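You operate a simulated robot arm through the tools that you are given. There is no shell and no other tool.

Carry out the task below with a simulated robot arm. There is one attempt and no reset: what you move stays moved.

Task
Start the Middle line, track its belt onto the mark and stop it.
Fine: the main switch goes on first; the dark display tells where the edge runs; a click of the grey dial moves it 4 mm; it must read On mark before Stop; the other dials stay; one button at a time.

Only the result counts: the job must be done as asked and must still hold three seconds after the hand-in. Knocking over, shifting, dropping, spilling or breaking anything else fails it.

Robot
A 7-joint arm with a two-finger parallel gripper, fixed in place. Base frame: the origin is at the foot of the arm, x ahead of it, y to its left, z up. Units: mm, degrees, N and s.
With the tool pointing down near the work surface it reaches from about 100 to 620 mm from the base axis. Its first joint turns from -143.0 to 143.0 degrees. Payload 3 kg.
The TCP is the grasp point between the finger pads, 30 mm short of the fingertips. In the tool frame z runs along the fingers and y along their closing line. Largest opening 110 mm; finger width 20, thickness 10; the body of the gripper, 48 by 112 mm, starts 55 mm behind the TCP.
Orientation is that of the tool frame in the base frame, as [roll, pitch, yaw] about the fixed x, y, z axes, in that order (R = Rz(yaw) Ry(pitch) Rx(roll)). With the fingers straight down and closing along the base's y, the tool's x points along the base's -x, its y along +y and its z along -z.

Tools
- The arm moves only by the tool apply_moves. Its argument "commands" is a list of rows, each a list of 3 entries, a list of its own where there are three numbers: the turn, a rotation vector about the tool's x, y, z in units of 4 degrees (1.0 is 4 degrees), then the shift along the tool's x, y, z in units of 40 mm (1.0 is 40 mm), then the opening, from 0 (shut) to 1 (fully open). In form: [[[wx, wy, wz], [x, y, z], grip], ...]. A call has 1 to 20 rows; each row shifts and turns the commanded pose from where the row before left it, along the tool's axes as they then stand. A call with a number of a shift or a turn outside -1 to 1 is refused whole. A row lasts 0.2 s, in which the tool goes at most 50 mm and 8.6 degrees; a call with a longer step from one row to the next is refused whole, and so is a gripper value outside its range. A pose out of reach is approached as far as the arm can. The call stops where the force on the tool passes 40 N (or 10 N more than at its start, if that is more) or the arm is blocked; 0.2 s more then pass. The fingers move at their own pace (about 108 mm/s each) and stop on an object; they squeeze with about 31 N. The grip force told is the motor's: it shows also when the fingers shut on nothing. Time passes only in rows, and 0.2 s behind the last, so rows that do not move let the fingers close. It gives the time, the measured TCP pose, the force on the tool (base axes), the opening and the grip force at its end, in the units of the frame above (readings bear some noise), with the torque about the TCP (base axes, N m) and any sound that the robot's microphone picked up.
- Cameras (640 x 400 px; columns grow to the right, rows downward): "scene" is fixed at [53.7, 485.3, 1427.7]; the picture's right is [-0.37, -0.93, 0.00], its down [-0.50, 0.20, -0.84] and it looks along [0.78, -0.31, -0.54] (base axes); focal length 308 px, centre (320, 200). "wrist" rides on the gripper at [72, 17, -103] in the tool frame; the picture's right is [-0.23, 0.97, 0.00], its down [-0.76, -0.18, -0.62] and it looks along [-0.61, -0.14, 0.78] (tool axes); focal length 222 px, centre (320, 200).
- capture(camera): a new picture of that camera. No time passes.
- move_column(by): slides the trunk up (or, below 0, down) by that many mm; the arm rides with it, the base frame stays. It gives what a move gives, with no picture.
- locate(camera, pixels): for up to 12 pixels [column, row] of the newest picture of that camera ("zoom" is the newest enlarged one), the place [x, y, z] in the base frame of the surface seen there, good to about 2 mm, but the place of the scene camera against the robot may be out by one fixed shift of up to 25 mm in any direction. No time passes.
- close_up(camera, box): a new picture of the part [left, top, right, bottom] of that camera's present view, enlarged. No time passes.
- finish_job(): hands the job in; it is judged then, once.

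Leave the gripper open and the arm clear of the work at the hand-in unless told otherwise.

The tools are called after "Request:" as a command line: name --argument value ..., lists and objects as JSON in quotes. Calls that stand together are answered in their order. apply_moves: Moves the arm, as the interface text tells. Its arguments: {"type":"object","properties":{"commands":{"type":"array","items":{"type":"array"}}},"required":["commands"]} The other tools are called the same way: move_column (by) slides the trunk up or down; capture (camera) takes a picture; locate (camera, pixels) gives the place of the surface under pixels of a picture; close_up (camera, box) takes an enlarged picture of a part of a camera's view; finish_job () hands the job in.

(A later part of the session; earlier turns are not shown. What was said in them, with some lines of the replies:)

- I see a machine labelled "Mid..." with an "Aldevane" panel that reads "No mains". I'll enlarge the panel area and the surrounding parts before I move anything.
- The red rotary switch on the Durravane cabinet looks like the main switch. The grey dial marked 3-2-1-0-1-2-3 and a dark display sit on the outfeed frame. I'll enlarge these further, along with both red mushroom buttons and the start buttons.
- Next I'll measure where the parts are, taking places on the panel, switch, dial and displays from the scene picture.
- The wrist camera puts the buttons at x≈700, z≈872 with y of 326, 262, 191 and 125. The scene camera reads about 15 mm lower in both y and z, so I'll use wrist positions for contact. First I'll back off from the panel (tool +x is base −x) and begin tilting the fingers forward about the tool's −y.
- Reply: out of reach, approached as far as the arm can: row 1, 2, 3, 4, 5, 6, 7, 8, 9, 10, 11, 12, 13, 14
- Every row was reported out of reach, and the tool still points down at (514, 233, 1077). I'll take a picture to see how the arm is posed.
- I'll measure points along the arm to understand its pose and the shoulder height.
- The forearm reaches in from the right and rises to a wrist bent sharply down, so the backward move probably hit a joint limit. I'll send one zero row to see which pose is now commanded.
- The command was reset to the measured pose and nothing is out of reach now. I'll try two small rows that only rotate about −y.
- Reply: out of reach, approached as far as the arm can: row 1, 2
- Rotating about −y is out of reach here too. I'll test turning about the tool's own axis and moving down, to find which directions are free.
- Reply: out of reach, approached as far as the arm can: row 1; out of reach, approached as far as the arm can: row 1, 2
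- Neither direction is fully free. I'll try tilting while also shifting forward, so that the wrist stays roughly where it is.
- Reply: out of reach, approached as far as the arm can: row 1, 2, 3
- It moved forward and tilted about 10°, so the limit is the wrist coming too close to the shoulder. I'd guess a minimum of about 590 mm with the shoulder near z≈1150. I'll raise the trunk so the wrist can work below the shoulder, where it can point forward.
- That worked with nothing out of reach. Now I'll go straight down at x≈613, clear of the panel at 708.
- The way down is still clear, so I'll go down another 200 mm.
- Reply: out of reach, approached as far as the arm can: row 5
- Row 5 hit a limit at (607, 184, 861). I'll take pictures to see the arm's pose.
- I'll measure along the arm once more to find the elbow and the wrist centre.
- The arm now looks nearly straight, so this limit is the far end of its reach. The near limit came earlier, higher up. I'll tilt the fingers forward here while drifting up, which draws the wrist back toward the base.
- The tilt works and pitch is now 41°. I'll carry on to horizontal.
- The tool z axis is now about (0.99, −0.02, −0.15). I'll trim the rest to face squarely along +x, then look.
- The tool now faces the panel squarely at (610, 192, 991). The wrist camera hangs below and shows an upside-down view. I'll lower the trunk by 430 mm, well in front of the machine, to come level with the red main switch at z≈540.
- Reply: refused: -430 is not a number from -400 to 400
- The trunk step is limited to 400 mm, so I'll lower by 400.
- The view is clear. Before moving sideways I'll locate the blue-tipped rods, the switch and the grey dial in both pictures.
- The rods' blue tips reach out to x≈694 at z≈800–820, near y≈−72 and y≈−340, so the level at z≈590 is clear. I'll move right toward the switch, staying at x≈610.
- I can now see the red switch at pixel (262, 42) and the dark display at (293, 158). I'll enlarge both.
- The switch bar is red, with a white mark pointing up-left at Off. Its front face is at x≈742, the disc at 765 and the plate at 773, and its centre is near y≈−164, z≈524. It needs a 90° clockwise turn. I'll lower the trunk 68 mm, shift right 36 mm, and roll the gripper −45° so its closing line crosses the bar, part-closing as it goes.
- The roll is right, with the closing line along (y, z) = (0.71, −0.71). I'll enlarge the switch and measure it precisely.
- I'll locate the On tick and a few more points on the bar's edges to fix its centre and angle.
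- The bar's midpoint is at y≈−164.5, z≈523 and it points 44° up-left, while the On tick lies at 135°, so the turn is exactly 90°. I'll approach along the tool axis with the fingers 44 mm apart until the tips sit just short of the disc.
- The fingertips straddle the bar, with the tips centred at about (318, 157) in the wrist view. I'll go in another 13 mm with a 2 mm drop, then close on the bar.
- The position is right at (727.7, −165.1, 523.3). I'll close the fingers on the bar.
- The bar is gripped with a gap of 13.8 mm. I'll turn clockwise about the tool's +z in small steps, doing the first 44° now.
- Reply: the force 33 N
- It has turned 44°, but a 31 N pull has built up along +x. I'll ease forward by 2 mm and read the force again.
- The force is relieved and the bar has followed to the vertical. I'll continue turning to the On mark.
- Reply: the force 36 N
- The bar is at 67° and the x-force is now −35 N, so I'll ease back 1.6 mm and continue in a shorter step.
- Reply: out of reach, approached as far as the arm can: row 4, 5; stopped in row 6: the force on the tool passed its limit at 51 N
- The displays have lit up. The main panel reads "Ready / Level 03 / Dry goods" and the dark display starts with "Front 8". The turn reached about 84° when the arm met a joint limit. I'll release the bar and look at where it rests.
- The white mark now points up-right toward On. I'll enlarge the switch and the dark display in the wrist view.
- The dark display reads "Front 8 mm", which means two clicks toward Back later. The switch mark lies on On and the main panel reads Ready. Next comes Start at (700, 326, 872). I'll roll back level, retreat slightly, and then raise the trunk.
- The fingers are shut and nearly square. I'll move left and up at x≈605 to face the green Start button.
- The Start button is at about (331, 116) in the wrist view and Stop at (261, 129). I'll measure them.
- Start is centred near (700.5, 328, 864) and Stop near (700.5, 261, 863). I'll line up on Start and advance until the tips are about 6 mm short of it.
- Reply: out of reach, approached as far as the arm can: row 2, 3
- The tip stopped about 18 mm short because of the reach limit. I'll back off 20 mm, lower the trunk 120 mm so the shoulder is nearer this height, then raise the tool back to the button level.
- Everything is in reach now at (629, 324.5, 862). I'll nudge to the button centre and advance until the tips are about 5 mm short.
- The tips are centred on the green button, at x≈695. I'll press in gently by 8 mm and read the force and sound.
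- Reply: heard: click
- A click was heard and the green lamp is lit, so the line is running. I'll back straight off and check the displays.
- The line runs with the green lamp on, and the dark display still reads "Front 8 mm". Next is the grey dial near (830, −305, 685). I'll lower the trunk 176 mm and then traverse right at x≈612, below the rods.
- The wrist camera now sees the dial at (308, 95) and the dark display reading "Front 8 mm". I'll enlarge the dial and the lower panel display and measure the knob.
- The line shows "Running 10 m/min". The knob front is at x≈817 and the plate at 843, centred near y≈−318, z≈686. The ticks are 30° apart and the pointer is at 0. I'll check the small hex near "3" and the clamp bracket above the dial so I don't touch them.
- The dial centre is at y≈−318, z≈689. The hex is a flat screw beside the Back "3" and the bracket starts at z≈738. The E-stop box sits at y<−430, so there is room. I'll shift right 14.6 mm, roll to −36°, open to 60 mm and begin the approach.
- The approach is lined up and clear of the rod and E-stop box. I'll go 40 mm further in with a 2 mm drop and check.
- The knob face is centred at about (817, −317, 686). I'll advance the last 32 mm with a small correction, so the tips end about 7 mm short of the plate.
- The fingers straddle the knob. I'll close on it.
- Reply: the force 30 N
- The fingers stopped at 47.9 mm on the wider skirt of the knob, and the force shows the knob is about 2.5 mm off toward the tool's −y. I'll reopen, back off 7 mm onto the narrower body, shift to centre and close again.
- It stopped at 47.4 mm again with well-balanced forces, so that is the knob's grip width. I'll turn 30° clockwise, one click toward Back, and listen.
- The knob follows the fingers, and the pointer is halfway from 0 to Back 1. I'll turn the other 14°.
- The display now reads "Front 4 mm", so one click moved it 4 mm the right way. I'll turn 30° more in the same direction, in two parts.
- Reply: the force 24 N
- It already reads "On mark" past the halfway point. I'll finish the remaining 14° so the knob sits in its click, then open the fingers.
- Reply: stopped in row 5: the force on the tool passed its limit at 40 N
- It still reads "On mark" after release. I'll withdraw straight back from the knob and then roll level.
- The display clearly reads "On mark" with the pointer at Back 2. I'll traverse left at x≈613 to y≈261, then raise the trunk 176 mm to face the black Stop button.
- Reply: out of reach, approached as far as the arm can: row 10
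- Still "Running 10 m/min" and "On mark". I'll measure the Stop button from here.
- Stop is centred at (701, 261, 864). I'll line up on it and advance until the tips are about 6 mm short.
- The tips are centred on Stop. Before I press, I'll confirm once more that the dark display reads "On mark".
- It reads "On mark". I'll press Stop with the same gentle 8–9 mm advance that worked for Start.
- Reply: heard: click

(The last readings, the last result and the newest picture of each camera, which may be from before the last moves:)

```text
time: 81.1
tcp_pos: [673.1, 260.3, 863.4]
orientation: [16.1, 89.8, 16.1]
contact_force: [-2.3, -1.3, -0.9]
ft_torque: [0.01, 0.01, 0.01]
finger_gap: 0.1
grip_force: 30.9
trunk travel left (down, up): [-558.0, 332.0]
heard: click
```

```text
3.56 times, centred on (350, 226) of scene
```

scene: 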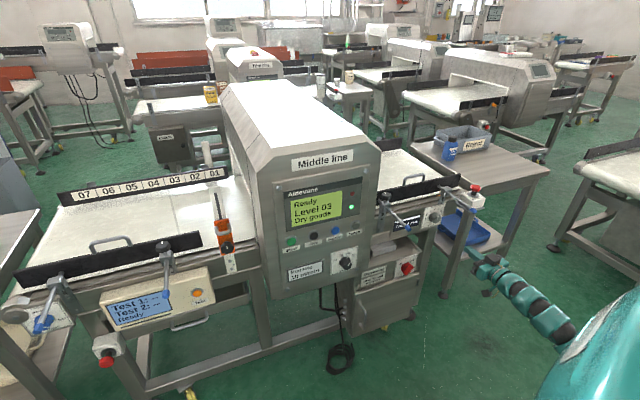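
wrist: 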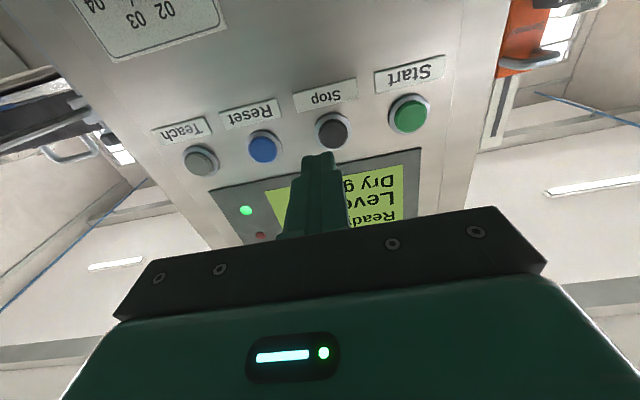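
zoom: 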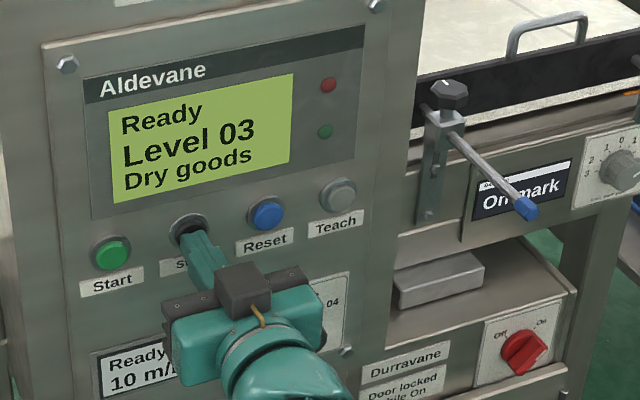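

A click was heard, the green lamp went out and the lower display reads "Ready". I'll withdraw straight back, open the gripper well clear of the panel and check everything.

Request:
apply_moves --commands '[[[0, 0, 0], [0, 0, -0.5], 0], [[0, 0, 0], [0, 0, -1], 0], [[0, 0, 0], [0, 0, -1], 0], [[0, 0, 0], [0, 0, -0.5], 0.3], [[0, 0, 0], [0, 0, 0], 0.7], [[0, 0, 0], [0, 0, 0], 1], [[0, 0, 0], [0, 0, 0], 1]]'

Request:
capture --camera "scene"

Request:
close_up --camera "scene" --box '[260, 170, 440, 282]'

Request:
close_up --camera "scene" --box '[380, 190, 460, 240]'

```text
time: 82.7
tcp_pos: [553.9, 260.5, 863.2]
orientation: [7.8, 89.8, 7.7]
contact_force: [0.1, -1.5, -0.6]
ft_torque: [0.02, 0.03, 0.0]
finger_gap: 110.0
grip_force: 0.1
trunk travel left (down, up): [-558.0, 332.0]
```

```text
taken
```

scene: 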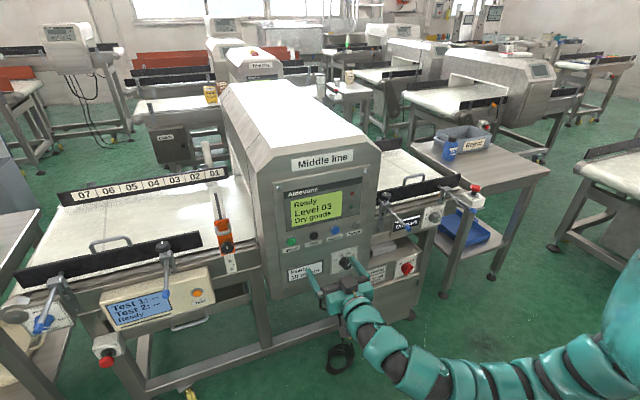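

```text
3.56 times, centred on (350, 226) of scene
```

zoom: 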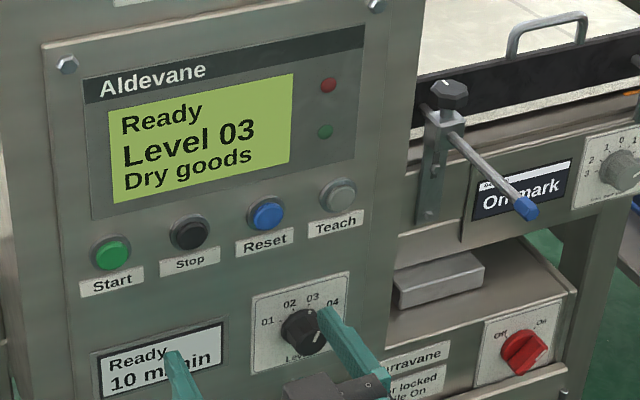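

```text
8.00 times, centred on (420, 215) of scene
```

zoom: 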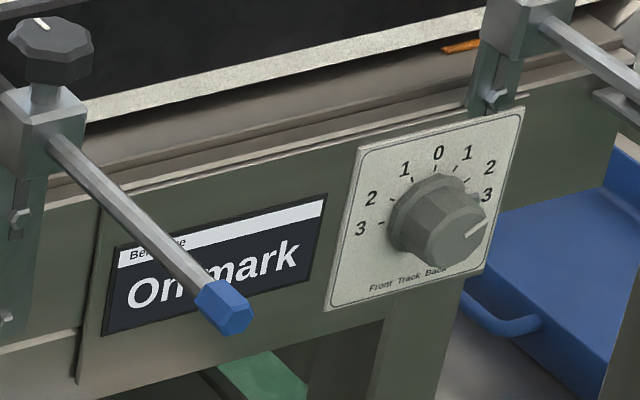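

All the checks hold. The lower display reads "Ready", the green lamp is off and the belt display reads "On mark" with the dial at Back 2. The main switch is at On and the level knob is still at 03. The gripper is open, about 115 mm clear of the panel, so I'll hand in.

Request:
finish_job

```text
The job is handed in.
```

The Middle line has been started, tracked onto the mark and stopped, and the job is handed in.

- **Main switch:** I turned the red switch on the Durravane cabinet from Off to On first. It is still On.
- **Start:** one press, then the green lamp lit and the lower display read "Running 10 m/min".
- **Tracking:** the dark display read "Front 8 mm". I turned the grey dial two clicks toward Back, and it went to "Front 4 mm" and then "On mark".
- **Stop:** I pressed it with "On mark" showing. The lamp went out and the lower display went back to "Ready".

I touched no other dials or buttons, and saw nothing knocked or moved. At hand-in the gripper was open, about 115 mm clear of the panel, and the display still read "On mark".
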